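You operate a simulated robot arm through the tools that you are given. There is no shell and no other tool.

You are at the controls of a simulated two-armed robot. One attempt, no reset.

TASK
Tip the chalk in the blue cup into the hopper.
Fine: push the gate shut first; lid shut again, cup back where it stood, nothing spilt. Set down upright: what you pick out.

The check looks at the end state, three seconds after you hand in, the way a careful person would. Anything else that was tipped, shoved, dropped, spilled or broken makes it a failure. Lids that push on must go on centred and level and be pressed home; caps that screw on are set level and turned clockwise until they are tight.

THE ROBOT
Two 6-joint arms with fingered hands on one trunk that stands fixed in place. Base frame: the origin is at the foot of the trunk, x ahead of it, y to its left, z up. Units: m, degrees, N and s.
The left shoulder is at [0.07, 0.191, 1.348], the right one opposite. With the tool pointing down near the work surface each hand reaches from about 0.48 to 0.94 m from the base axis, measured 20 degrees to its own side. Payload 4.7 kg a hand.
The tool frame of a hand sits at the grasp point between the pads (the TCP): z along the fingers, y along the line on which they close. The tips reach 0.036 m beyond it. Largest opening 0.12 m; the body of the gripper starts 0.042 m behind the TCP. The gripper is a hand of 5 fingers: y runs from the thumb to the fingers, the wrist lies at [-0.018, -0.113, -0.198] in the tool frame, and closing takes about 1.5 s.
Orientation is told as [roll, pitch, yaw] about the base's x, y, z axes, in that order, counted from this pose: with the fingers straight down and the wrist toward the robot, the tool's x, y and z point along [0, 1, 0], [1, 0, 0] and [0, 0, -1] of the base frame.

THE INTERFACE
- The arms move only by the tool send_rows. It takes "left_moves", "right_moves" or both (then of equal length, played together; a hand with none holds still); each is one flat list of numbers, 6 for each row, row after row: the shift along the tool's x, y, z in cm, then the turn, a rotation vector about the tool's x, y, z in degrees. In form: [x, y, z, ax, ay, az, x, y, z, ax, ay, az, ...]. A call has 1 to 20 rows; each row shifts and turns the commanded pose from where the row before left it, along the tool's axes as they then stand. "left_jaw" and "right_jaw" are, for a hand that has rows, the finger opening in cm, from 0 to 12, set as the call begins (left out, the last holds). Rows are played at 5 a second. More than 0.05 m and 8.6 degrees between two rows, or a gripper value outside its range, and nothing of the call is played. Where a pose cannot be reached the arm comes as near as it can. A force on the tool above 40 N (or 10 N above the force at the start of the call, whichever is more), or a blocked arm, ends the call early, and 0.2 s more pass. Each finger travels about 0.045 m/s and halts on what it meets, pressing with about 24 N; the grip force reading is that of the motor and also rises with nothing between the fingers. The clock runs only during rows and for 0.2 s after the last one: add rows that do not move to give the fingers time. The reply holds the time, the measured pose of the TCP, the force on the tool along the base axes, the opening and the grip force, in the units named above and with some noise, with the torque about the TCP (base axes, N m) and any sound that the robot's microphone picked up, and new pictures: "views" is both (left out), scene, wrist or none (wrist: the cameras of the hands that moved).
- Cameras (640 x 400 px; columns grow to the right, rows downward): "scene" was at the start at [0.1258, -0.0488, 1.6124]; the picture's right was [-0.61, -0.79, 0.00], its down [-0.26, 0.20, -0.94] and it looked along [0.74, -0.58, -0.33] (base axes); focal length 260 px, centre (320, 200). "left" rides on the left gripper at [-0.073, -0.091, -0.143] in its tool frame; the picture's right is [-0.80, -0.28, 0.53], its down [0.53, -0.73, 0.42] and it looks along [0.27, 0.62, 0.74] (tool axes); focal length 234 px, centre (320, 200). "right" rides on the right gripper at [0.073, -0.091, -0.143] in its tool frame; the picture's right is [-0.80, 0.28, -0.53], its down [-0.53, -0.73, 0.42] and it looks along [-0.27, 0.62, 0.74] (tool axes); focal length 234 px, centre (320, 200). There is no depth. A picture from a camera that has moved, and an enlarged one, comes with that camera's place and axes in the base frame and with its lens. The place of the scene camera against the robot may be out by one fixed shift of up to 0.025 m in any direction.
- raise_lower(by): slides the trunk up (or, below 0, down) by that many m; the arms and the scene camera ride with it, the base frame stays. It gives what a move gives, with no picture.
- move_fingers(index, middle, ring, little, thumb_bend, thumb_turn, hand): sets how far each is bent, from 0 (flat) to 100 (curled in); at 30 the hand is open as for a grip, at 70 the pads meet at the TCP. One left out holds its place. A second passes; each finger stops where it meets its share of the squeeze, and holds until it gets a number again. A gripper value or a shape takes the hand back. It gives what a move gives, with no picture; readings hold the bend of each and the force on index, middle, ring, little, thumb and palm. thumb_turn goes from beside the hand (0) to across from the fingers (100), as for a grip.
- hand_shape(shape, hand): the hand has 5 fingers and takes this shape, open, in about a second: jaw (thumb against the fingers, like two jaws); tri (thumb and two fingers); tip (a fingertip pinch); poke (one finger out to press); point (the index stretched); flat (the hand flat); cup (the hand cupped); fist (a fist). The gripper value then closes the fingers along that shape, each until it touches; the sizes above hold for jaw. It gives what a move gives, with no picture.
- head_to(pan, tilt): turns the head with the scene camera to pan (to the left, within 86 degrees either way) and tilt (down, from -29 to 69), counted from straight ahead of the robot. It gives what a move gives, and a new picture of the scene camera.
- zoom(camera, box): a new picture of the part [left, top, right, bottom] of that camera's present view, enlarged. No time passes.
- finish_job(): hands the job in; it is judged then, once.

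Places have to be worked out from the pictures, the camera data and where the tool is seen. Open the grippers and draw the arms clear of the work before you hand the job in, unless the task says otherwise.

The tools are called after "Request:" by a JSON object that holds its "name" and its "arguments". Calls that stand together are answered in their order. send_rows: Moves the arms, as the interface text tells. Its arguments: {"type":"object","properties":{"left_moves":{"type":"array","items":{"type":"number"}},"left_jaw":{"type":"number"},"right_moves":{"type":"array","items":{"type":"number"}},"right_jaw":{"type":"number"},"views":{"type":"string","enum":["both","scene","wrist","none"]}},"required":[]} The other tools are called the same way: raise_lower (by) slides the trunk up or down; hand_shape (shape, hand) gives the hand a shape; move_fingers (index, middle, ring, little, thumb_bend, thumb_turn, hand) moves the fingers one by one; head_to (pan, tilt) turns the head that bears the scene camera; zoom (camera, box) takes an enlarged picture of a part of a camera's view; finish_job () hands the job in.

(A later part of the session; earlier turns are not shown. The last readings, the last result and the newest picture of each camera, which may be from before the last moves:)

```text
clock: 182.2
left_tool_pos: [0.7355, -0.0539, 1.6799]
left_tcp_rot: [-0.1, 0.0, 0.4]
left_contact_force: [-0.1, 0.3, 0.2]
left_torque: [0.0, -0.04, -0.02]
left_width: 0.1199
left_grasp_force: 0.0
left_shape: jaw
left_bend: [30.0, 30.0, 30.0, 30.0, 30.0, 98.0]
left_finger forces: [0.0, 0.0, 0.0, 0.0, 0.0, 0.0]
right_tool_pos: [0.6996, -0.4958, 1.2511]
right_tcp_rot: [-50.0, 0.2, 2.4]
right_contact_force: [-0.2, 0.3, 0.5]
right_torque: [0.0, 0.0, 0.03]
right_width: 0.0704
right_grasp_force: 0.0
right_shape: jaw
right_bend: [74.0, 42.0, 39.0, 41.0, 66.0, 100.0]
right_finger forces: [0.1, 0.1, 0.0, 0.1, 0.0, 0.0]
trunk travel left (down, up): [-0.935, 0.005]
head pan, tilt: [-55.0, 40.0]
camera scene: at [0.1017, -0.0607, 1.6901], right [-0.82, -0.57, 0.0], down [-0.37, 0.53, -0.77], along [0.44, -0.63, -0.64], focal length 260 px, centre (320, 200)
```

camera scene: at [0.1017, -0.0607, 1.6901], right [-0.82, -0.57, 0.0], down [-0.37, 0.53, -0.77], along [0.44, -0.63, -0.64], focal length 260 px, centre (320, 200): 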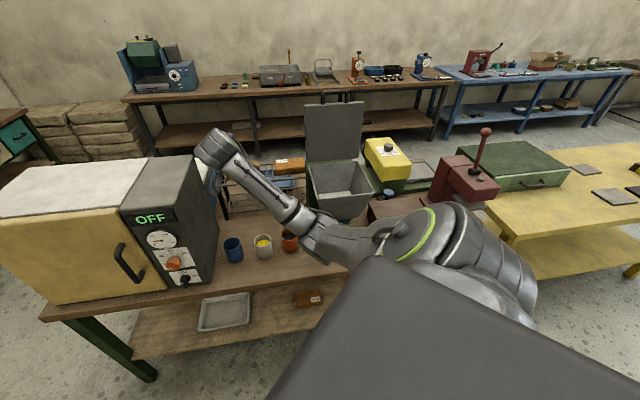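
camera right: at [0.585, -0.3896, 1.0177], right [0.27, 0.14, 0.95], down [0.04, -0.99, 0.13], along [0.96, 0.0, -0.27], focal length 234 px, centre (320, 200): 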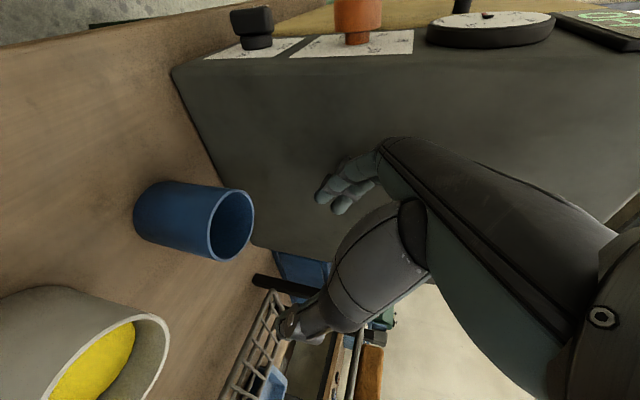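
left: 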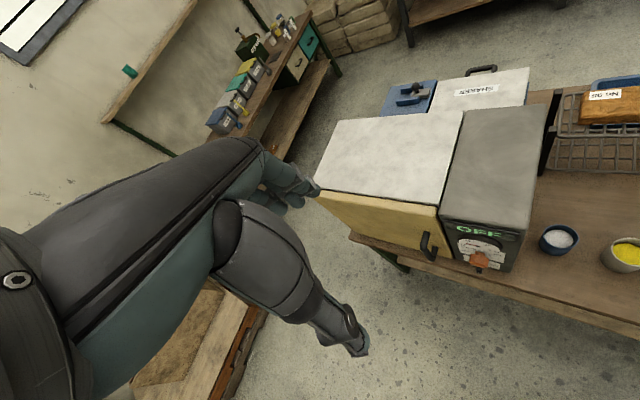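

Good. Now on to the pre-grip position left of the lid.

Request:
{"name": "send_rows", "arguments": {"right_moves": [-3.31, -1.01, 2.55, 4.67, 0, 3.92, -3.36, -0.57, 2.61, 4.67, 0, 3.92, -3.39, -0.13, 2.64, 4.67, 0, 3.92, -3.38, 0.32, 2.63, 4.67, 0, 3.92, -3.34, 0.77, 2.58, 4.67, 0, 3.92]}}

Request:
{"name": "zoom", "arguments": {"camera": "scene", "box": [220, 70, 400, 220]}}

Request:
{"name": "zoom", "arguments": {"camera": "right", "box": [160, 100, 480, 330]}}

```text
clock: 183.4
left_tool_pos: [0.7335, -0.0548, 1.6801]
left_tcp_rot: [0.1, 0.1, 0.3]
left_contact_force: [-0.3, -0.6, -0.1]
left_torque: [0.06, 0.01, 0.03]
left_width: 0.1199
left_grasp_force: 0.1
left_shape: jaw
left_bend: [30.0, 30.0, 30.0, 30.0, 30.0, 98.0]
left_finger forces: [0.0, 0.0, 0.1, 0.1, 0.0, 0.0]
right_tool_pos: [0.6584, -0.7025, 1.2946]
right_tcp_rot: [-50.0, 0.1, -28.0]
right_contact_force: [-0.2, 0.1, -0.3]
right_torque: [0.03, -0.01, 0.04]
right_width: 0.0704
right_grasp_force: 0.1
right_shape: jaw
right_bend: [74.0, 42.0, 39.0, 41.0, 66.0, 100.0]
right_finger forces: [0.0, 0.0, 0.1, 0.1, 0.1, 0.0]
trunk travel left (down, up): [-0.935, 0.005]
head pan, tilt: [-55.0, 40.0]
camera scene: at [0.101, -0.0629, 1.69], right [-0.82, -0.57, 0.0], down [-0.37, 0.53, -0.77], along [0.44, -0.63, -0.64], focal length 260 px, centre (320, 200)
camera right: at [0.65, -0.5224, 1.331], right [0.2, -0.23, 0.95], down [-0.96, -0.24, 0.14], along [0.2, -0.94, -0.27], focal length 234 px, centre (320, 200)
```

scene: 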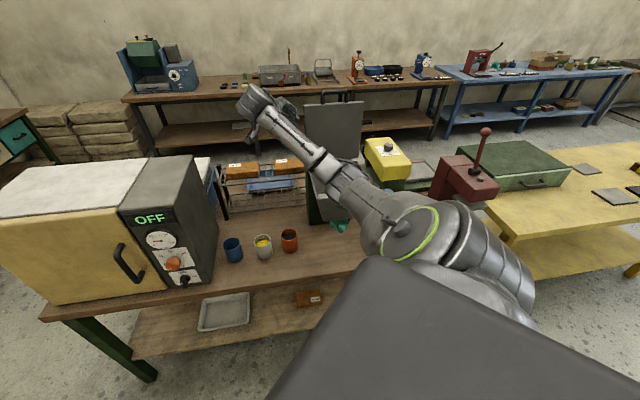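
right: 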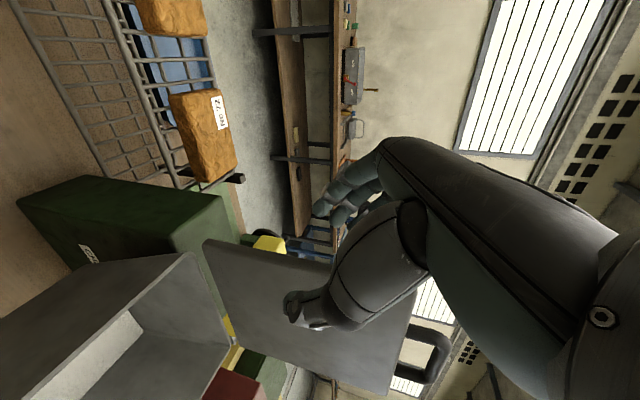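

```text
2.67 times, centred on (310, 145) of scene
camera zoom: at [0.101, -0.0629, 1.69], right [-0.82, -0.57, 0.0], down [-0.37, 0.53, -0.77], along [0.44, -0.63, -0.64], focal length 693 px, centre (347, 347)
```

zoom: 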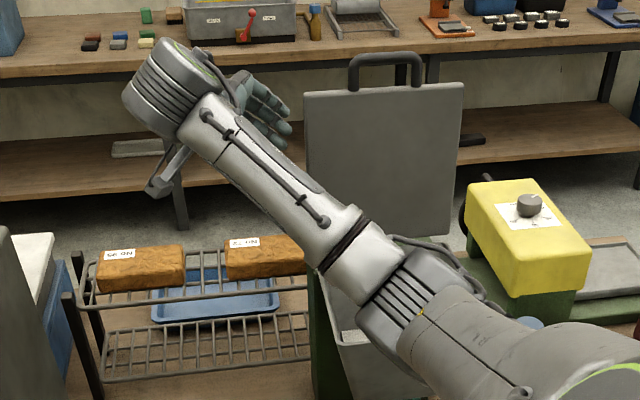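

```text
1.74 times, centred on (320, 215) of right
camera zoom: at [0.65, -0.5224, 1.331], right [0.2, -0.23, 0.95], down [-0.96, -0.24, 0.14], along [0.2, -0.94, -0.27], focal length 407 px, centre (320, 174)
```

zoom: 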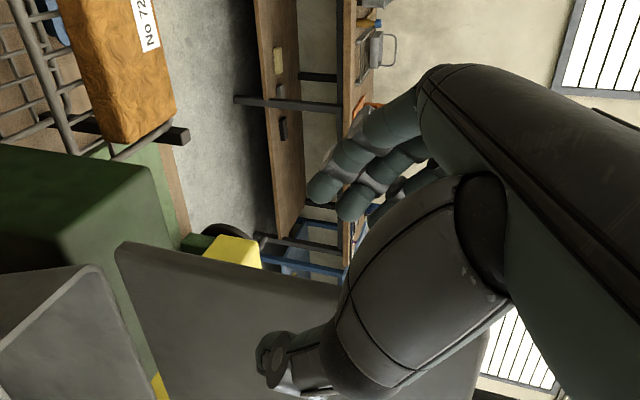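

The lid's left edge lies between my thumb and fingers in this view (lid mid-plane about F 0.971). I'll slide right 5 cm so the plate enters the grip near the fingertips.

Request:
{"name": "send_rows", "arguments": {"right_moves": [-1.12, -0.22, 1.34, 0, 0, 0, -1.12, -0.22, 1.34, 0, 0, 0, -1.12, -0.22, 1.34, 0, 0, 0]}}

Request:
{"name": "zoom", "arguments": {"camera": "right", "box": [160, 100, 480, 330]}}

Request:
{"name": "zoom", "arguments": {"camera": "scene", "box": [240, 60, 400, 180]}}

```text
clock: 184.2
left_tool_pos: [0.7339, -0.0547, 1.6811]
left_tcp_rot: [0.1, 0.0, 0.4]
left_contact_force: [-0.1, -0.3, -1.1]
left_torque: [0.01, 0.01, -0.02]
left_width: 0.1199
left_grasp_force: 0.1
left_shape: jaw
left_bend: [30.0, 30.0, 30.0, 30.0, 30.0, 98.0]
left_finger forces: [0.0, 0.0, 0.0, 0.0, 0.1, 0.1]
right_tool_pos: [0.6283, -0.7436, 1.2956]
right_tcp_rot: [-50.1, 0.3, -27.9]
right_contact_force: [0.6, 0.2, 0.3]
right_torque: [0.01, 0.03, -0.02]
right_width: 0.0705
right_grasp_force: 0.1
right_shape: jaw
right_bend: [74.0, 42.0, 39.0, 41.0, 66.0, 100.0]
right_finger forces: [0.0, 0.0, 0.1, 0.0, 0.0, 0.1]
trunk travel left (down, up): [-0.935, 0.005]
head pan, tilt: [-55.0, 40.0]
camera scene: at [0.1008, -0.0618, 1.6901], right [-0.82, -0.57, 0.0], down [-0.37, 0.53, -0.77], along [0.44, -0.63, -0.64], focal length 260 px, centre (320, 200)
camera right: at [0.6209, -0.5632, 1.3325], right [0.2, -0.23, 0.95], down [-0.96, -0.25, 0.14], along [0.2, -0.94, -0.27], focal length 234 px, centre (320, 200)
```

scene: 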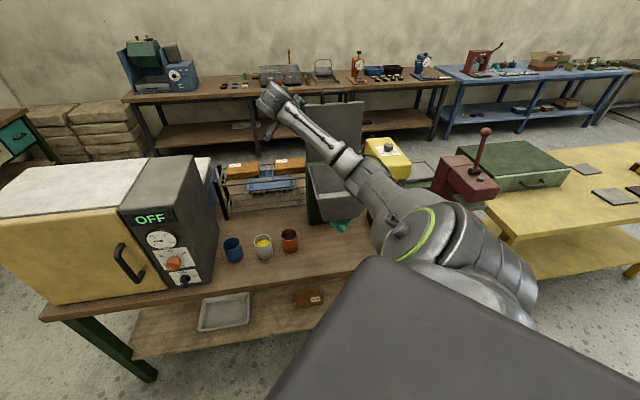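
right: 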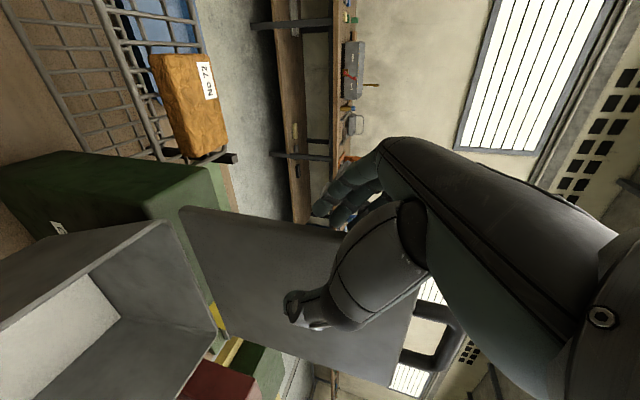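

```text
1.74 times, centred on (320, 215) of right
camera zoom: at [0.6209, -0.5632, 1.3325], right [0.2, -0.23, 0.95], down [-0.96, -0.25, 0.14], along [0.2, -0.94, -0.27], focal length 407 px, centre (320, 174)
```

zoom: 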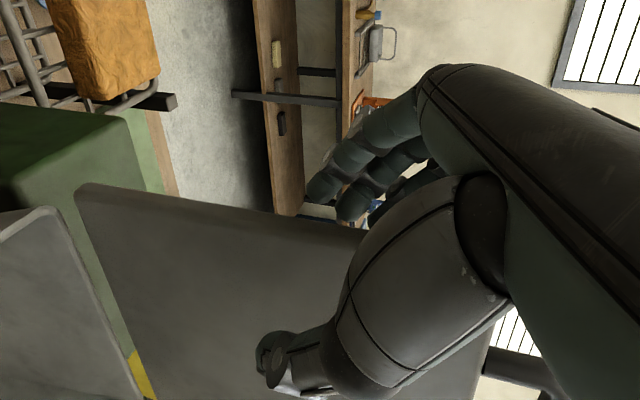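

```text
3.33 times, centred on (320, 120) of scene
camera zoom: at [0.1008, -0.0618, 1.6901], right [-0.82, -0.57, 0.0], down [-0.37, 0.53, -0.77], along [0.44, -0.63, -0.64], focal length 866 px, centre (320, 467)
```

zoom: 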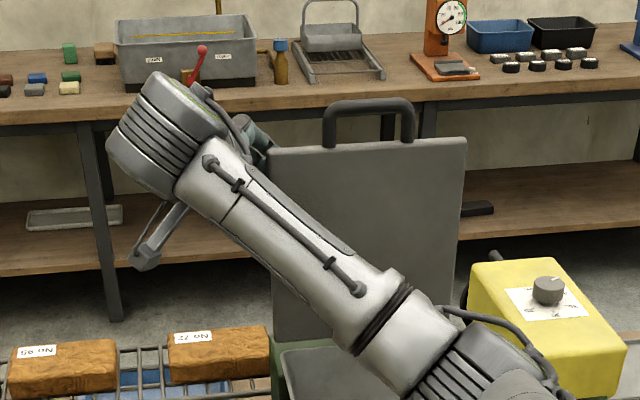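

The plate is between thumb and fingers. Closing the grip on it.

Request:
{"name": "send_rows", "arguments": {"right_moves": [0, 0, 0, 0, 0, 0, 0, 0, 0, 0, 0, 0, 0, 0, 0, 0, 0, 0, 0, 0, 0, 0, 0, 0, 0, 0, 0, 0, 0, 0, 0, 0, 0, 0, 0, 0], "right_jaw": 0}}

Request:
{"name": "zoom", "arguments": {"camera": "right", "box": [160, 100, 480, 330]}}

```text
clock: 185.6
left_tool_pos: [0.7331, -0.0537, 1.6806]
left_tcp_rot: [0.1, 0.1, 0.3]
left_contact_force: [-0.6, -0.3, -0.1]
left_torque: [-0.02, -0.04, 0.01]
left_width: 0.1197
left_grasp_force: 0.0
left_shape: jaw
left_bend: [30.0, 30.0, 30.0, 30.0, 30.0, 98.0]
left_finger forces: [0.0, 0.1, 0.1, 0.1, 0.0, 0.0]
right_tool_pos: [0.6274, -0.7438, 1.2959]
right_tcp_rot: [-50.1, 0.2, -28.1]
right_contact_force: [-1.3, -0.6, -1.2]
right_torque: [0.05, 0.04, -0.04]
right_width: 0.0106
right_grasp_force: 24.2
right_shape: jaw
right_bend: [72.0, 68.0, 70.0, 70.0, 74.0, 100.0]
right_finger forces: [11.6, 5.9, 2.6, 0.0, 21.2, 0.0]
trunk travel left (down, up): [-0.935, 0.005]
head pan, tilt: [-55.0, 40.0]
camera scene: at [0.1009, -0.0612, 1.6901], right [-0.82, -0.57, 0.0], down [-0.37, 0.53, -0.77], along [0.44, -0.63, -0.64], focal length 260 px, centre (320, 200)
camera right: at [0.6208, -0.563, 1.3323], right [0.2, -0.23, 0.95], down [-0.96, -0.25, 0.14], along [0.2, -0.94, -0.27], focal length 234 px, centre (320, 200)
```

scene: 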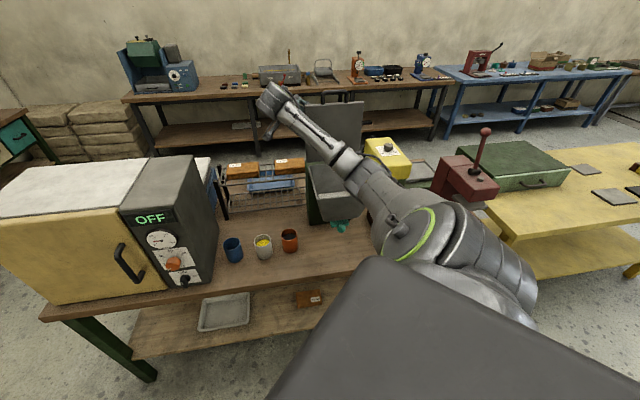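
right: 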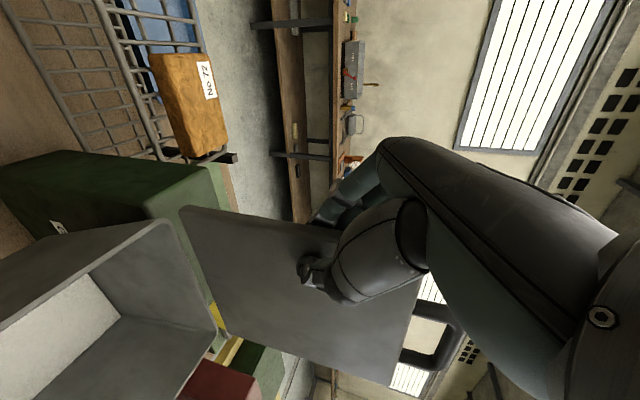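

```text
1.74 times, centred on (320, 215) of right
camera zoom: at [0.6208, -0.563, 1.3323], right [0.2, -0.23, 0.95], down [-0.96, -0.25, 0.14], along [0.2, -0.94, -0.27], focal length 407 px, centre (320, 174)
```

zoom: 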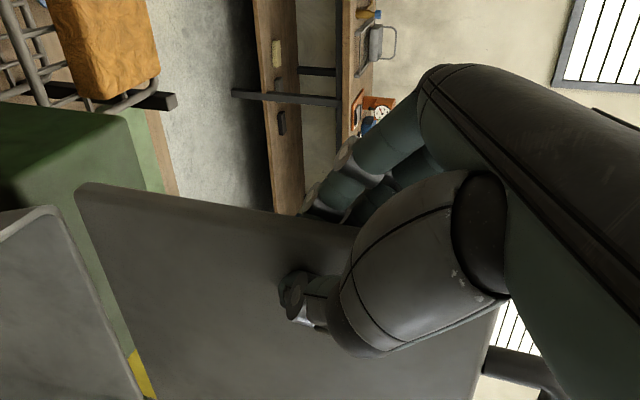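

I have a firm grip on the lid's edge (index 12 N, thumb 21 N). I'll rotate it down about the hinge (about 15 cm below the grip), 5° per row, first 20°.

Request:
{"name": "send_rows", "arguments": {"right_moves": [0.29, -1.26, -0.26, -3.08, -1.46, 3.66, 0.29, -1.26, -0.26, -3.08, -1.46, 3.66, 0.29, -1.26, -0.26, -3.08, -1.46, 3.66, 0.29, -1.26, -0.26, -3.08, -1.46, 3.66]}}

Request:
{"name": "zoom", "arguments": {"camera": "right", "box": [160, 100, 480, 330]}}

```text
clock: 186.6
left_tool_pos: [0.7331, -0.0542, 1.6794]
left_tcp_rot: [0.1, 0.0, 0.4]
left_contact_force: [-0.6, 0.3, 0.2]
left_torque: [0.01, 0.01, -0.01]
left_width: 0.1198
left_grasp_force: 0.0
left_shape: jaw
left_bend: [30.0, 30.0, 30.0, 30.0, 30.0, 98.0]
left_finger forces: [0.0, 0.0, 0.0, 0.1, 0.0, 0.0]
right_tool_pos: [0.5903, -0.7071, 1.2867]
right_tcp_rot: [-56.1, -18.9, -26.8]
right_contact_force: [-0.8, 0.7, -0.5]
right_torque: [0.03, 0.03, -0.07]
right_width: 0.0101
right_grasp_force: 24.3
right_shape: jaw
right_bend: [72.0, 68.0, 70.0, 70.0, 74.0, 100.0]
right_finger forces: [12.3, 6.1, 2.6, 0.0, 21.5, 0.1]
trunk travel left (down, up): [-0.935, 0.005]
head pan, tilt: [-55.0, 40.0]
camera scene: at [0.1005, -0.0608, 1.6902], right [-0.82, -0.57, 0.0], down [-0.37, 0.53, -0.77], along [0.44, -0.63, -0.64], focal length 260 px, centre (320, 200)
camera right: at [0.5802, -0.5231, 1.2753], right [-0.05, 0.01, 1.0], down [-0.97, -0.24, -0.04], along [0.24, -0.97, 0.02], focal length 234 px, centre (320, 200)
```

scene: 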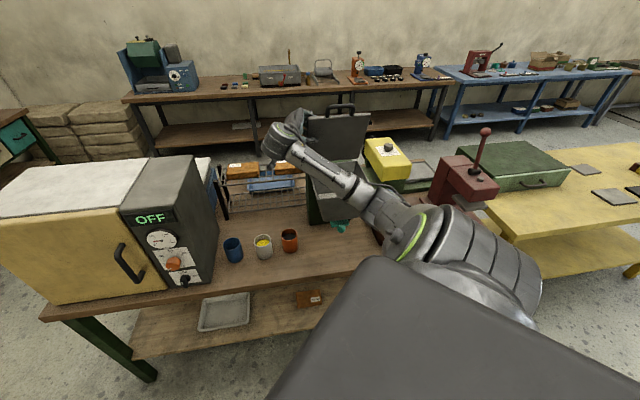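
right: 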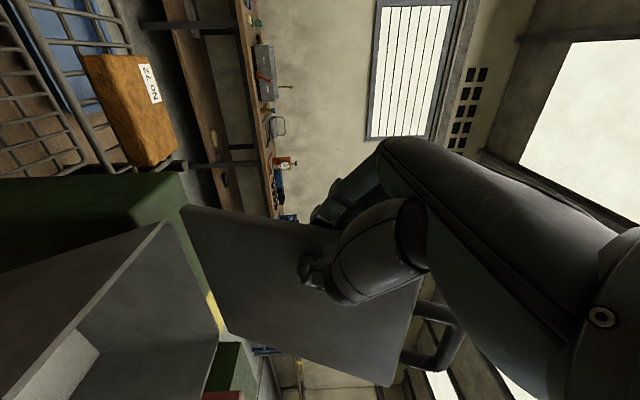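

```text
1.74 times, centred on (320, 215) of right
camera zoom: at [0.5802, -0.5231, 1.2753], right [-0.05, 0.01, 1.0], down [-0.97, -0.24, -0.04], along [0.24, -0.97, 0.02], focal length 407 px, centre (320, 174)
```

zoom: 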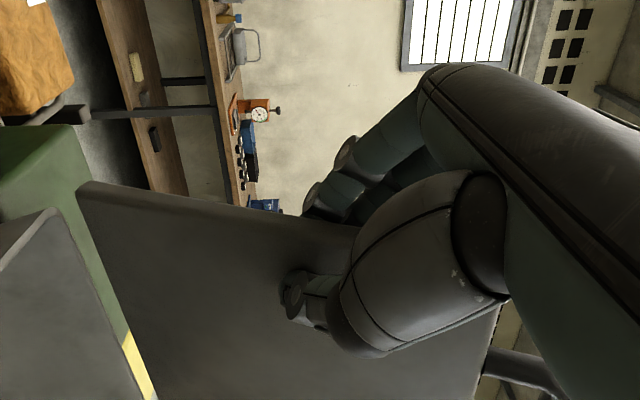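

The lid follows with almost no force. Continuing another 40°.

Request:
{"name": "send_rows", "arguments": {"right_moves": [0.29, -1.26, -0.26, -3.08, -1.46, 3.66, 0.29, -1.26, -0.26, -3.08, -1.46, 3.66, 0.29, -1.26, -0.26, -3.08, -1.46, 3.66, 0.29, -1.26, -0.26, -3.08, -1.46, 3.66, 0.29, -1.26, -0.26, -3.08, -1.46, 3.66, 0.29, -1.26, -0.26, -3.08, -1.46, 3.66, 0.29, -1.26, -0.26, -3.08, -1.46, 3.66]}}

Request:
{"name": "zoom", "arguments": {"camera": "scene", "box": [240, 90, 420, 240]}}

```text
clock: 188.2
left_tool_pos: [0.7347, -0.0531, 1.6811]
left_tcp_rot: [0.1, 0.1, 0.2]
left_contact_force: [0.1, -0.5, -0.5]
left_torque: [0.0, -0.01, -0.02]
left_width: 0.1201
left_grasp_force: 0.1
left_shape: jaw
left_bend: [30.0, 30.0, 30.0, 30.0, 30.0, 98.0]
left_finger forces: [0.0, 0.1, 0.0, 0.0, 0.0, 0.1]
right_tool_pos: [0.5404, -0.6574, 1.2323]
right_tcp_rot: [-72.8, -51.3, -16.7]
right_contact_force: [0.3, 1.2, -2.5]
right_torque: [0.16, 0.01, -0.02]
right_width: 0.0106
right_grasp_force: 24.1
right_shape: jaw
right_bend: [72.0, 68.0, 70.0, 70.0, 74.0, 100.0]
right_finger forces: [11.9, 5.7, 2.5, 0.0, 22.4, 0.1]
trunk travel left (down, up): [-0.935, 0.005]
head pan, tilt: [-55.0, 40.0]
camera scene: at [0.1012, -0.0611, 1.6901], right [-0.82, -0.57, 0.0], down [-0.37, 0.53, -0.77], along [0.44, -0.63, -0.64], focal length 260 px, centre (320, 200)
camera right: at [0.5517, -0.495, 1.1429], right [-0.45, 0.41, 0.79], down [-0.89, -0.32, -0.33], along [0.12, -0.85, 0.51], focal length 234 px, centre (320, 200)
```

scene: 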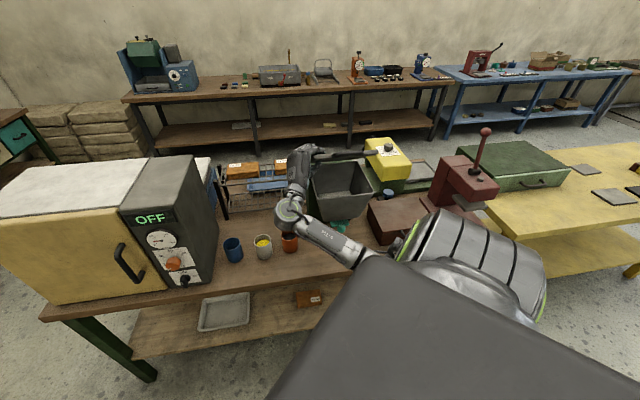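
right: 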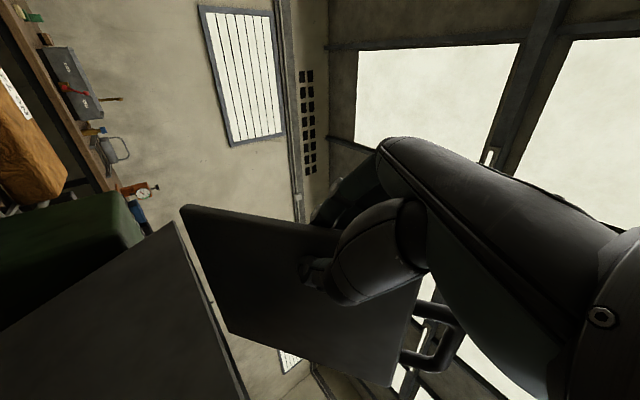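

```text
2.67 times, centred on (330, 165) of scene
camera zoom: at [0.1012, -0.0611, 1.6901], right [-0.82, -0.57, 0.0], down [-0.37, 0.53, -0.77], along [0.44, -0.63, -0.64], focal length 693 px, centre (293, 293)
```

zoom: 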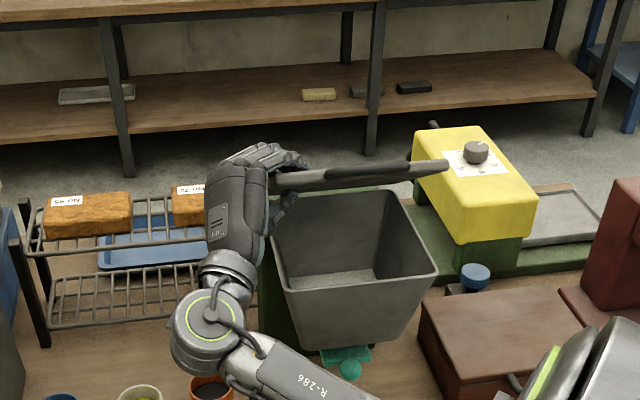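

The lid is down to about 35° with only ~2 N. I'll take it down another 15°.

Request:
{"name": "send_rows", "arguments": {"right_moves": [0.29, -1.26, -0.26, -3.08, -1.46, 3.66, 0.29, -1.26, -0.26, -3.08, -1.46, 3.66, 0.29, -1.26, -0.26, -3.08, -1.46, 3.66]}}

Request:
{"name": "zoom", "arguments": {"camera": "scene", "box": [240, 110, 400, 240]}}

Request:
{"name": "zoom", "arguments": {"camera": "right", "box": [140, 100, 460, 400]}}

```text
clock: 189.0
left_tool_pos: [0.7345, -0.0541, 1.6797]
left_tcp_rot: [0.1, 0.0, 0.5]
left_contact_force: [0.7, -0.1, -0.4]
left_torque: [0.03, 0.0, -0.02]
left_width: 0.1195
left_grasp_force: 0.0
left_shape: jaw
left_bend: [30.0, 30.0, 30.0, 30.0, 30.0, 98.0]
left_finger forces: [0.1, 0.1, 0.0, 0.0, 0.1, 0.0]
right_tool_pos: [0.5281, -0.6433, 1.1951]
right_tcp_rot: [-89.0, -63.7, -2.9]
right_contact_force: [0.3, 1.1, -3.1]
right_torque: [0.1, 0.01, -0.03]
right_width: 0.0102
right_grasp_force: 24.0
right_shape: jaw
right_bend: [72.0, 68.0, 70.0, 70.0, 74.0, 100.0]
right_finger forces: [12.1, 5.6, 2.3, 0.0, 22.4, 0.0]
trunk travel left (down, up): [-0.935, 0.005]
head pan, tilt: [-55.0, 40.0]
camera scene: at [0.1019, -0.0612, 1.6901], right [-0.82, -0.57, 0.0], down [-0.37, 0.53, -0.77], along [0.44, -0.63, -0.64], focal length 260 px, centre (320, 200)
camera right: at [0.5573, -0.5009, 1.0826], right [-0.58, 0.54, 0.61], down [-0.81, -0.39, -0.43], along [0.01, -0.74, 0.67], focal length 234 px, centre (320, 200)
```

scene: 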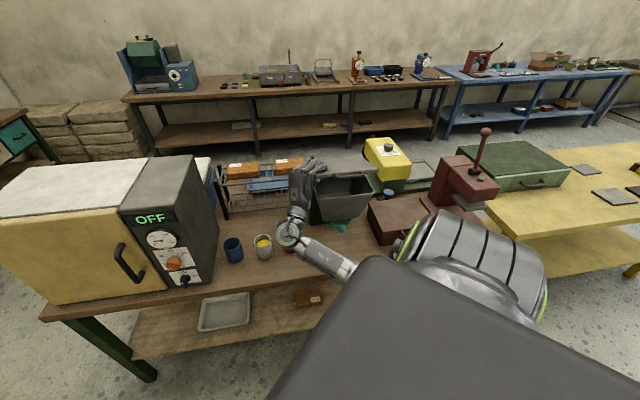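
right: 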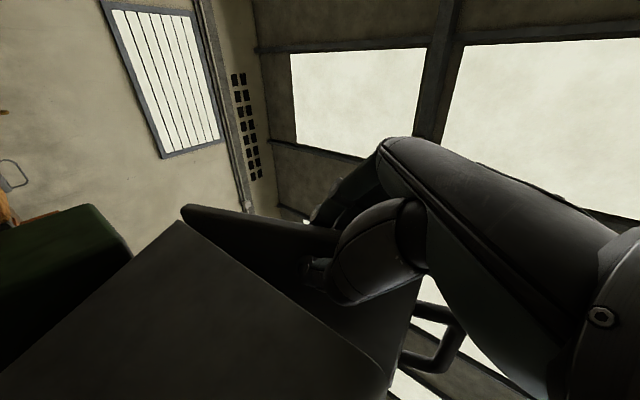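

```text
3.08 times, centred on (320, 175) of scene
camera zoom: at [0.1019, -0.0612, 1.6901], right [-0.82, -0.57, 0.0], down [-0.37, 0.53, -0.77], along [0.44, -0.63, -0.64], focal length 800 px, centre (320, 277)
```

zoom: 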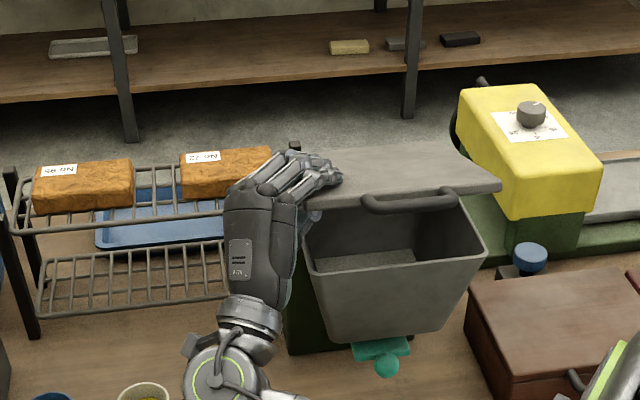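

```text
1.33 times, centred on (300, 250) of right
camera zoom: at [0.5573, -0.5009, 1.0826], right [-0.58, 0.54, 0.61], down [-0.81, -0.39, -0.43], along [0.01, -0.74, 0.67], focal length 312 px, centre (347, 133)
```

zoom: 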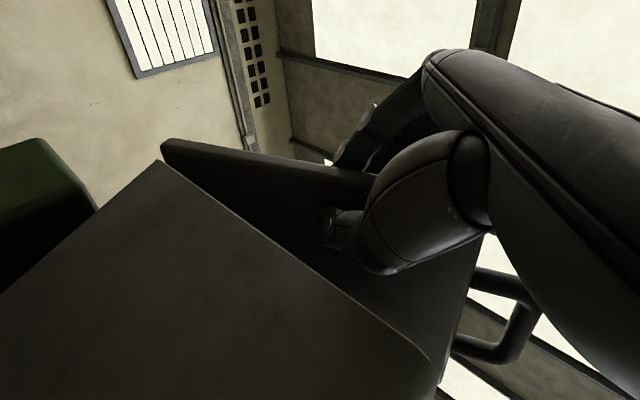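

The lid is at about 20°. I'll open the fingers a little so it's free, with the hinge friction holding it, and slide the hand out to the left.

Request:
{"name": "send_rows", "arguments": {"right_moves": [0, 0, 0, 0, 0, 0, 0, 0, 0, 0, 0, 0, 0, 0, 0, 0, 0, 0, 0, 0, 0, 0, 0, 0], "right_jaw": 3.5, "views": "none"}}

Request:
{"name": "zoom", "arguments": {"camera": "right", "box": [140, 100, 460, 400]}}

Request:
{"name": "zoom", "arguments": {"camera": "scene", "box": [260, 130, 400, 230]}}

```text
clock: 190.0
left_tool_pos: [0.7342, -0.0538, 1.681]
left_tcp_rot: [0.1, 0.2, 0.4]
left_contact_force: [-0.2, -0.3, 0.2]
left_torque: [0.03, 0.02, -0.05]
left_width: 0.1199
left_grasp_force: 0.1
left_shape: jaw
left_bend: [30.0, 30.0, 30.0, 30.0, 30.0, 98.0]
left_finger forces: [0.0, 0.0, 0.2, 0.1, 0.0, 0.0]
right_tool_pos: [0.5273, -0.6439, 1.1968]
right_tcp_rot: [-88.9, -63.8, -3.0]
right_contact_force: [0.0, 0.0, 0.6]
right_torque: [0.01, 0.0, 0.03]
right_width: 0.0347
right_grasp_force: 0.1
right_shape: jaw
right_bend: [74.0, 54.0, 52.0, 49.0, 74.0, 100.0]
right_finger forces: [0.0, 0.0, 0.1, 0.0, 0.0, 0.0]
trunk travel left (down, up): [-0.935, 0.005]
head pan, tilt: [-55.0, 40.0]
```

```text
1.33 times, centred on (300, 250) of right
camera zoom: at [0.5571, -0.5011, 1.0835], right [-0.58, 0.54, 0.61], down [-0.81, -0.39, -0.43], along [0.01, -0.74, 0.67], focal length 312 px, centre (347, 133)
```

zoom: 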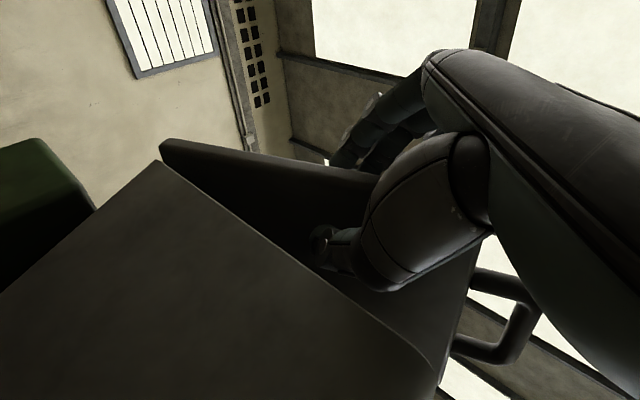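

```text
4.00 times, centred on (330, 180) of scene
camera zoom: at [0.1012, -0.0615, 1.6901], right [-0.82, -0.57, 0.0], down [-0.37, 0.53, -0.77], along [0.44, -0.63, -0.64], focal length 1039 px, centre (280, 280)
```

zoom: 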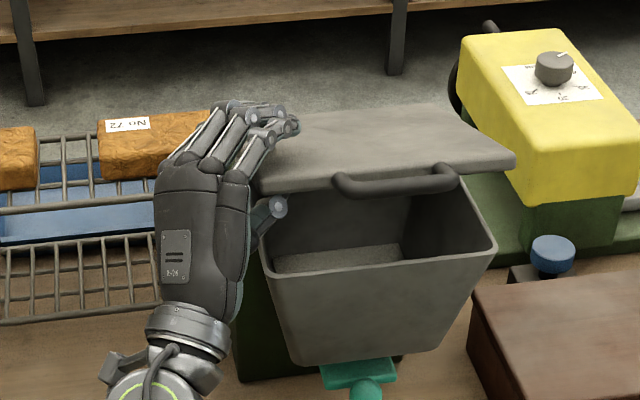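

All free. Sliding out to the left, parallel to the hinge.

Request:
{"name": "send_rows", "arguments": {"right_moves": [1.23, 0.58, -1.46, 0, 0, 0, 1.23, 0.58, -1.46, 0, 0, 0, 1.23, 0.58, -1.46, 0, 0, 0, 1.23, 0.58, -1.46, 0, 0, 0]}}

Request:
{"name": "zoom", "arguments": {"camera": "scene", "box": [240, 120, 400, 240]}}

```text
clock: 191.0
left_tool_pos: [0.7349, -0.0527, 1.6797]
left_tcp_rot: [0.0, 0.2, 0.2]
left_contact_force: [0.0, 0.0, -0.1]
left_torque: [-0.01, -0.01, 0.02]
left_width: 0.1201
left_grasp_force: 0.1
left_shape: jaw
left_bend: [30.0, 30.0, 30.0, 30.0, 30.0, 98.0]
left_finger forces: [0.0, 0.1, 0.0, 0.0, 0.0, 0.1]
right_tool_pos: [0.5855, -0.586, 1.1974]
right_tcp_rot: [-89.0, -63.7, -2.9]
right_contact_force: [-0.9, 0.7, 0.1]
right_torque: [0.02, -0.02, 0.0]
right_width: 0.0346
right_grasp_force: 0.1
right_shape: jaw
right_bend: [74.0, 54.0, 52.0, 49.0, 74.0, 100.0]
right_finger forces: [0.0, 0.0, 0.1, 0.0, 0.0, 0.1]
trunk travel left (down, up): [-0.935, 0.005]
head pan, tilt: [-55.0, 40.0]
camera scene: at [0.1022, -0.0601, 1.6901], right [-0.82, -0.57, 0.0], down [-0.37, 0.53, -0.77], along [0.44, -0.63, -0.64], focal length 260 px, centre (320, 200)
camera right: at [0.615, -0.4434, 1.0841], right [-0.58, 0.54, 0.61], down [-0.82, -0.39, -0.43], along [0.01, -0.74, 0.67], focal length 234 px, centre (320, 200)
```

scene: 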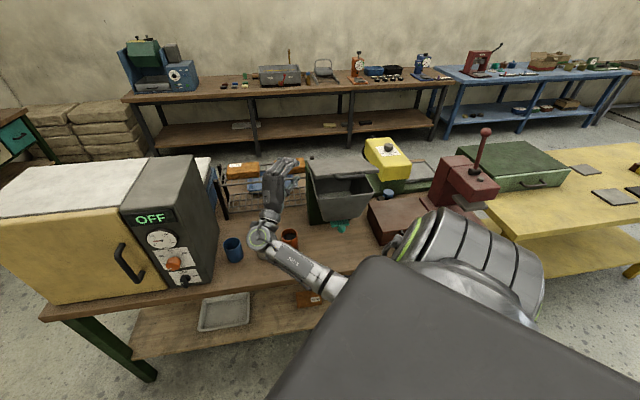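
right: 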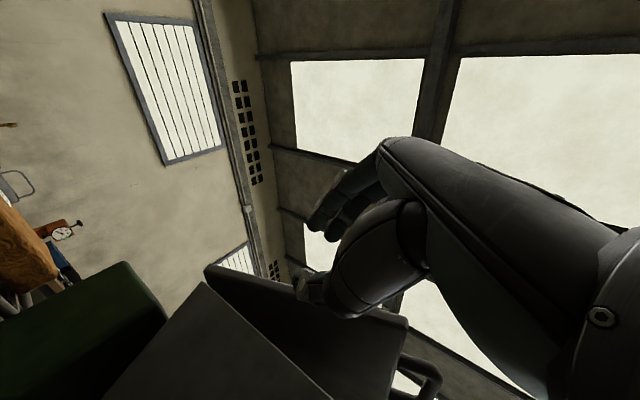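

```text
3.33 times, centred on (320, 180) of scene
camera zoom: at [0.1022, -0.0601, 1.6901], right [-0.82, -0.57, 0.0], down [-0.37, 0.53, -0.77], along [0.44, -0.63, -0.64], focal length 866 px, centre (320, 267)
```

zoom: 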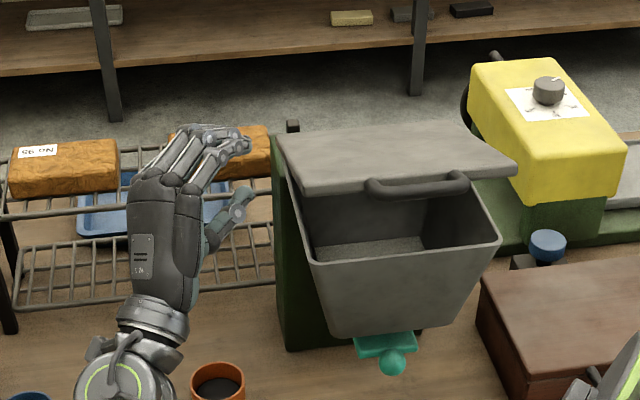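

The lid holds at ~20° by itself. I'll close the fingers, tilt the hand back a bit and raise it, then bring it over the lid's front part to press down.

Request:
{"name": "send_rows", "arguments": {"right_moves": [-1.14, 2.34, -0.03, 4.61, 2.19, -5.49, -1.35, 2.2, -0.25, 4.61, 2.19, -5.49, -1.54, 2.04, -0.48, 4.61, 2.19, -5.49, -1.71, 1.83, -0.7, 4.61, 2.19, -5.49, -2.48, -1.72, 2.01, 0, 0, 0, -2.48, -1.72, 2.01, 0, 0, 0, -2.48, -1.72, 2.01, 0, 0, 0, -2.48, -1.72, 2.01, 0, 0, 0], "right_jaw": 0}}

Request:
{"name": "zoom", "arguments": {"camera": "scene", "box": [260, 110, 420, 240]}}

Request:
{"name": "zoom", "arguments": {"camera": "right", "box": [100, 100, 460, 400]}}

```text
clock: 192.8
left_tool_pos: [0.7325, -0.0539, 1.6828]
left_tcp_rot: [0.1, 0.0, 0.4]
left_contact_force: [-0.3, 0.1, 0.2]
left_torque: [0.03, -0.05, 0.03]
left_width: 0.1197
left_grasp_force: 0.0
left_shape: jaw
left_bend: [30.0, 30.0, 30.0, 30.0, 30.0, 98.0]
left_finger forces: [0.1, 0.1, 0.1, 0.1, 0.1, 0.1]
right_tool_pos: [0.4565, -0.6595, 1.3021]
right_tcp_rot: [-63.8, -37.7, -23.0]
right_contact_force: [-0.3, 0.0, -0.6]
right_torque: [0.02, 0.0, 0.01]
right_width: 0.0
right_grasp_force: 24.3
right_shape: jaw
right_bend: [70.0, 70.0, 70.0, 70.0, 52.0, 100.0]
right_finger forces: [0.0, 0.0, 0.1, 0.1, 0.1, 0.1]
trunk travel left (down, up): [-0.935, 0.005]
head pan, tilt: [-55.0, 40.0]
camera scene: at [0.0989, -0.0622, 1.6902], right [-0.82, -0.57, 0.0], down [-0.37, 0.53, -0.77], along [0.44, -0.63, -0.64], focal length 260 px, centre (320, 200)
camera right: at [0.4539, -0.4849, 1.2452], right [-0.29, 0.25, 0.92], down [-0.94, -0.27, -0.22], along [0.19, -0.93, 0.31], focal length 234 px, centre (320, 200)
```

scene: 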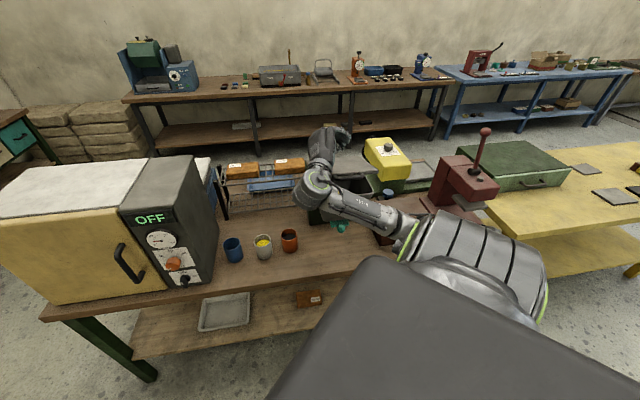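
right: 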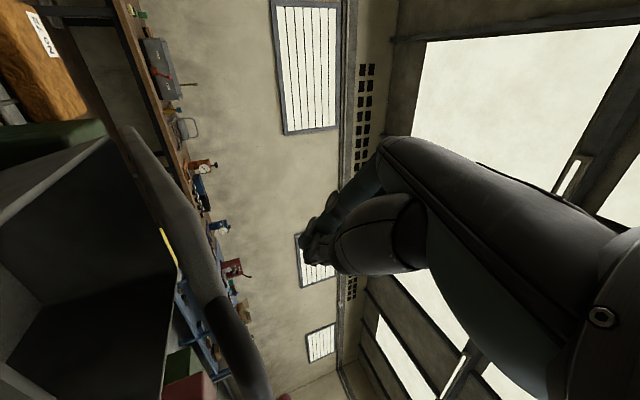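

```text
3.08 times, centred on (340, 175) of scene
camera zoom: at [0.0989, -0.0622, 1.6902], right [-0.82, -0.57, 0.0], down [-0.37, 0.53, -0.77], along [0.44, -0.63, -0.64], focal length 800 px, centre (258, 277)
```

zoom: 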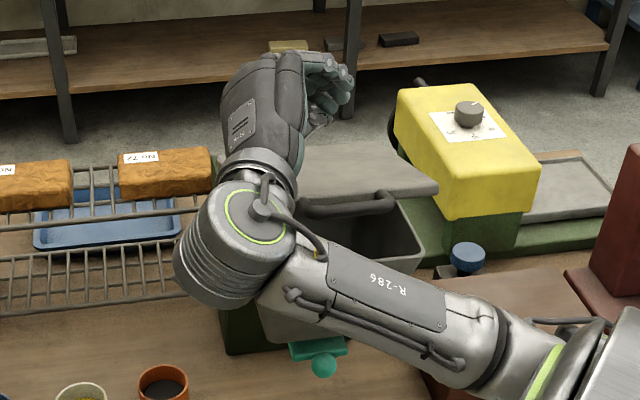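

```text
1.33 times, centred on (280, 250) of right
camera zoom: at [0.4539, -0.4849, 1.2452], right [-0.29, 0.25, 0.92], down [-0.94, -0.27, -0.22], along [0.19, -0.93, 0.31], focal length 312 px, centre (373, 133)
```

zoom: 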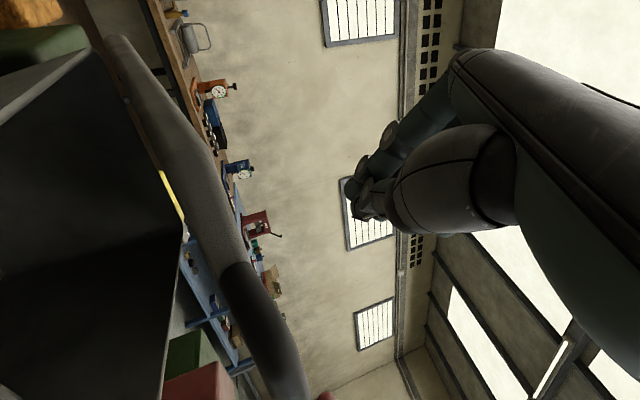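

The hand is above the lid's front part. I'll press straight down in small steps, watching the force.

Request:
{"name": "send_rows", "arguments": {"right_moves": [1.77, -1.54, 0.87, 0, 0, 0, 1.77, -1.54, 0.87, 0, 0, 0, 0.57, -0.49, 0.28, 0, 0, 0, 0.57, -0.49, 0.28, 0, 0, 0, 0.57, -0.49, 0.28, 0, 0, 0, 0.57, -0.49, 0.28, 0, 0, 0]}}

Request:
{"name": "zoom", "arguments": {"camera": "scene", "box": [260, 110, 420, 240]}}

Request:
{"name": "zoom", "arguments": {"camera": "right", "box": [100, 100, 460, 400]}}

```text
clock: 194.2
left_tool_pos: [0.7342, -0.053, 1.6794]
left_tcp_rot: [0.1, 0.1, 0.5]
left_contact_force: [-0.3, 0.1, 0.2]
left_torque: [0.01, 0.01, 0.01]
left_width: 0.1199
left_grasp_force: 0.0
left_shape: jaw
left_bend: [30.0, 30.0, 30.0, 30.0, 30.0, 98.0]
left_finger forces: [0.1, 0.1, 0.0, 0.0, 0.0, 0.1]
right_tool_pos: [0.4603, -0.6597, 1.2183]
right_tcp_rot: [-64.0, -37.7, -23.0]
right_contact_force: [-1.3, 0.4, 0.3]
right_torque: [0.02, 0.0, -0.04]
right_width: 0.0
right_grasp_force: 24.4
right_shape: jaw
right_bend: [70.0, 70.0, 70.0, 70.0, 52.0, 100.0]
right_finger forces: [0.0, 0.0, 0.1, 0.0, 0.1, 0.0]
trunk travel left (down, up): [-0.935, 0.005]
head pan, tilt: [-55.0, 40.0]
camera scene: at [0.101, -0.0612, 1.6901], right [-0.82, -0.57, 0.0], down [-0.37, 0.53, -0.77], along [0.44, -0.63, -0.64], focal length 260 px, centre (320, 200)
camera right: at [0.4564, -0.4845, 1.1603], right [-0.29, 0.25, 0.92], down [-0.94, -0.27, -0.22], along [0.19, -0.93, 0.31], focal length 234 px, centre (320, 200)
```

scene: 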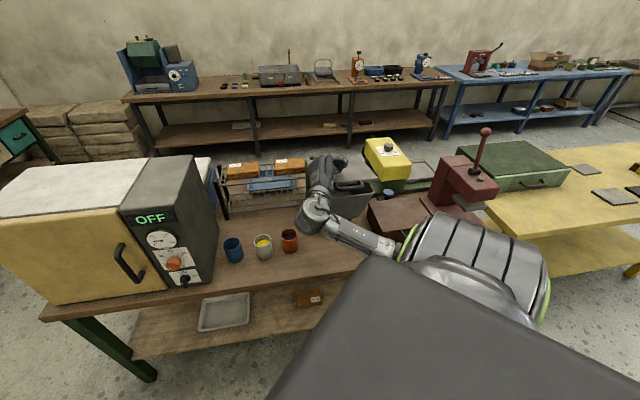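
right: 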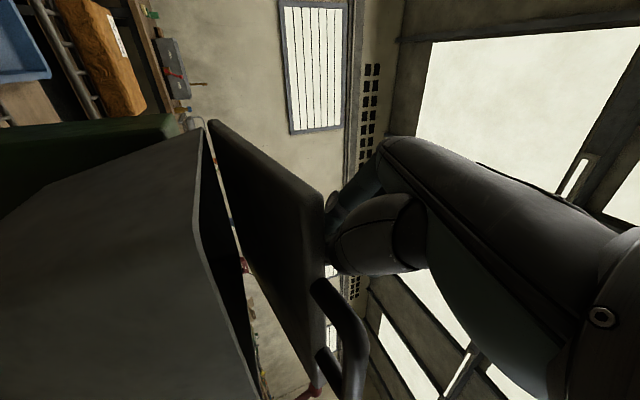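

```text
3.08 times, centred on (340, 175) of scene
camera zoom: at [0.101, -0.0612, 1.6901], right [-0.82, -0.57, 0.0], down [-0.37, 0.53, -0.77], along [0.44, -0.63, -0.64], focal length 800 px, centre (258, 277)
```

zoom: 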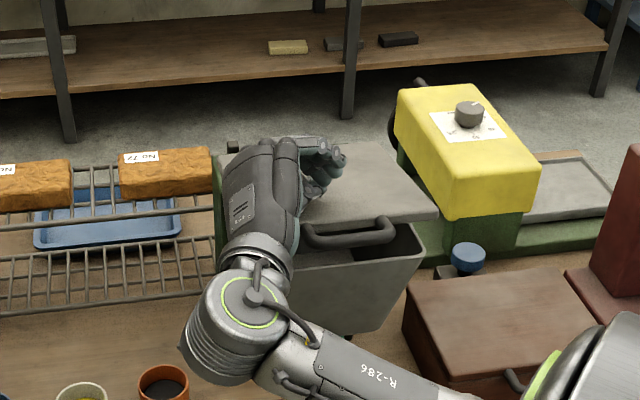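

```text
1.33 times, centred on (280, 250) of right
camera zoom: at [0.4564, -0.4845, 1.1603], right [-0.29, 0.25, 0.92], down [-0.94, -0.27, -0.22], along [0.19, -0.93, 0.31], focal length 312 px, centre (373, 133)
```

zoom: 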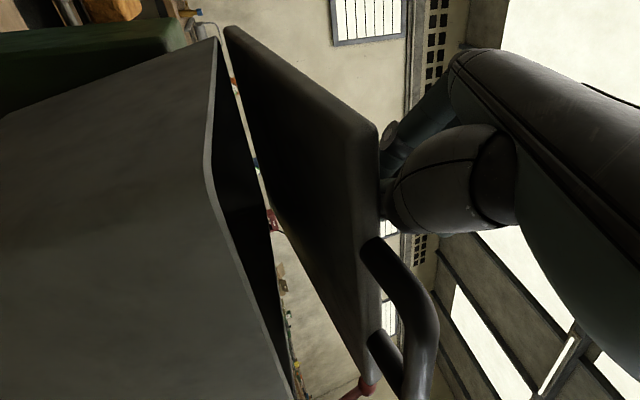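

Just about to touch; the lid is still ~20° open. Continuing down in small steps.

Request:
{"name": "send_rows", "arguments": {"right_moves": [0.5, -0.43, 0.24, 0, 0, 0, 0.5, -0.43, 0.24, 0, 0, 0, 0.5, -0.43, 0.24, 0, 0, 0, 0.5, -0.43, 0.24, 0, 0, 0, 0.5, -0.43, 0.24, 0, 0, 0]}}

Request:
{"name": "zoom", "arguments": {"camera": "right", "box": [100, 100, 460, 400]}}

Request:
{"name": "zoom", "arguments": {"camera": "scene", "box": [260, 110, 420, 240]}}

```text
clock: 195.4
left_tool_pos: [0.7342, -0.0529, 1.681]
left_tcp_rot: [-0.1, 0.2, 0.5]
left_contact_force: [-0.6, -0.7, -0.5]
left_torque: [0.01, 0.02, 0.0]
left_width: 0.1196
left_grasp_force: 0.1
left_shape: jaw
left_bend: [30.0, 30.0, 30.0, 30.0, 30.0, 98.0]
left_finger forces: [0.0, 0.0, 0.1, 0.0, 0.1, 0.0]
right_tool_pos: [0.4593, -0.6593, 1.1836]
right_tcp_rot: [-64.0, -37.8, -23.0]
right_contact_force: [0.2, 0.2, 0.1]
right_torque: [-0.02, -0.02, -0.02]
right_width: 0.0
right_grasp_force: 24.0
right_shape: jaw
right_bend: [70.0, 70.0, 70.0, 70.0, 52.0, 100.0]
right_finger forces: [0.1, 0.0, 0.0, 0.1, 0.1, 0.0]
trunk travel left (down, up): [-0.935, 0.005]
head pan, tilt: [-55.0, 40.0]
camera scene: at [0.1011, -0.061, 1.6901], right [-0.82, -0.57, 0.0], down [-0.37, 0.53, -0.77], along [0.44, -0.63, -0.64], focal length 260 px, centre (320, 200)
camera right: at [0.4559, -0.4842, 1.1257], right [-0.29, 0.25, 0.92], down [-0.94, -0.27, -0.22], along [0.19, -0.93, 0.31], focal length 234 px, centre (320, 200)
```

scene: 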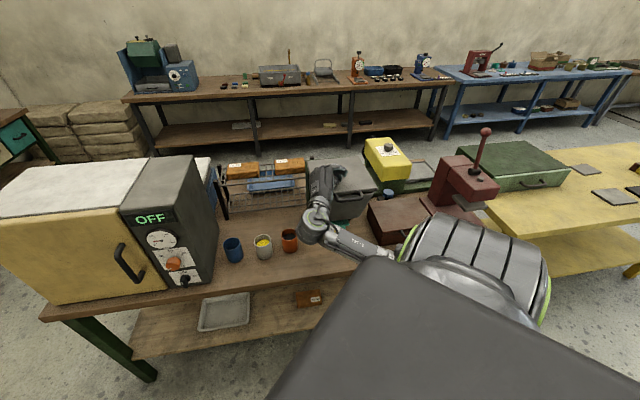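
right: 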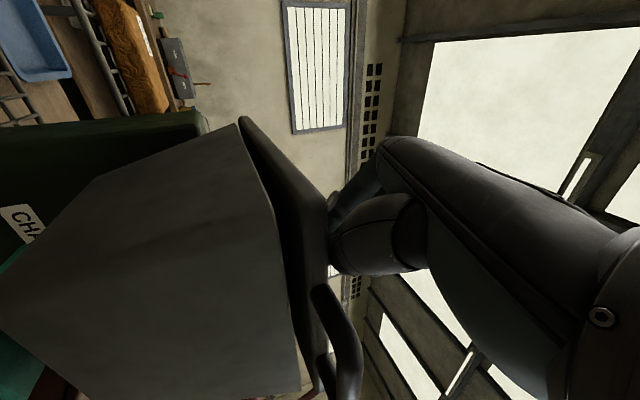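

```text
1.33 times, centred on (280, 250) of right
camera zoom: at [0.4559, -0.4842, 1.1257], right [-0.29, 0.25, 0.92], down [-0.94, -0.27, -0.22], along [0.19, -0.93, 0.31], focal length 312 px, centre (373, 133)
```

zoom: 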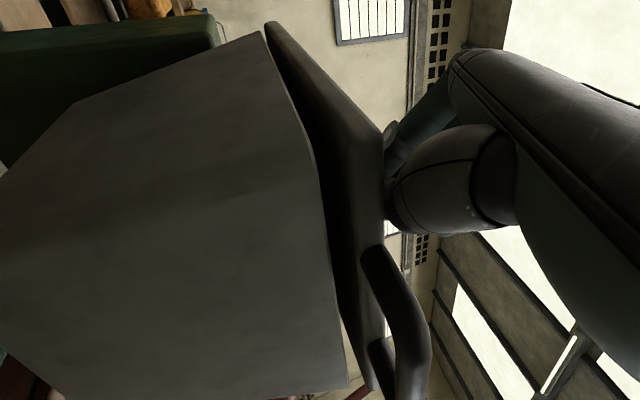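

```text
3.08 times, centred on (340, 175) of scene
camera zoom: at [0.1011, -0.061, 1.6901], right [-0.82, -0.57, 0.0], down [-0.37, 0.53, -0.77], along [0.44, -0.63, -0.64], focal length 800 px, centre (258, 277)
```

zoom: 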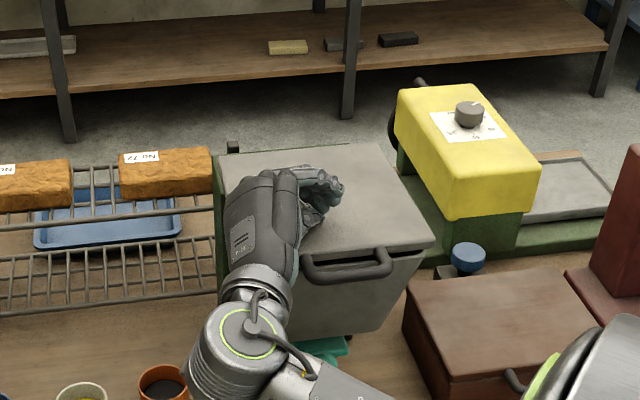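

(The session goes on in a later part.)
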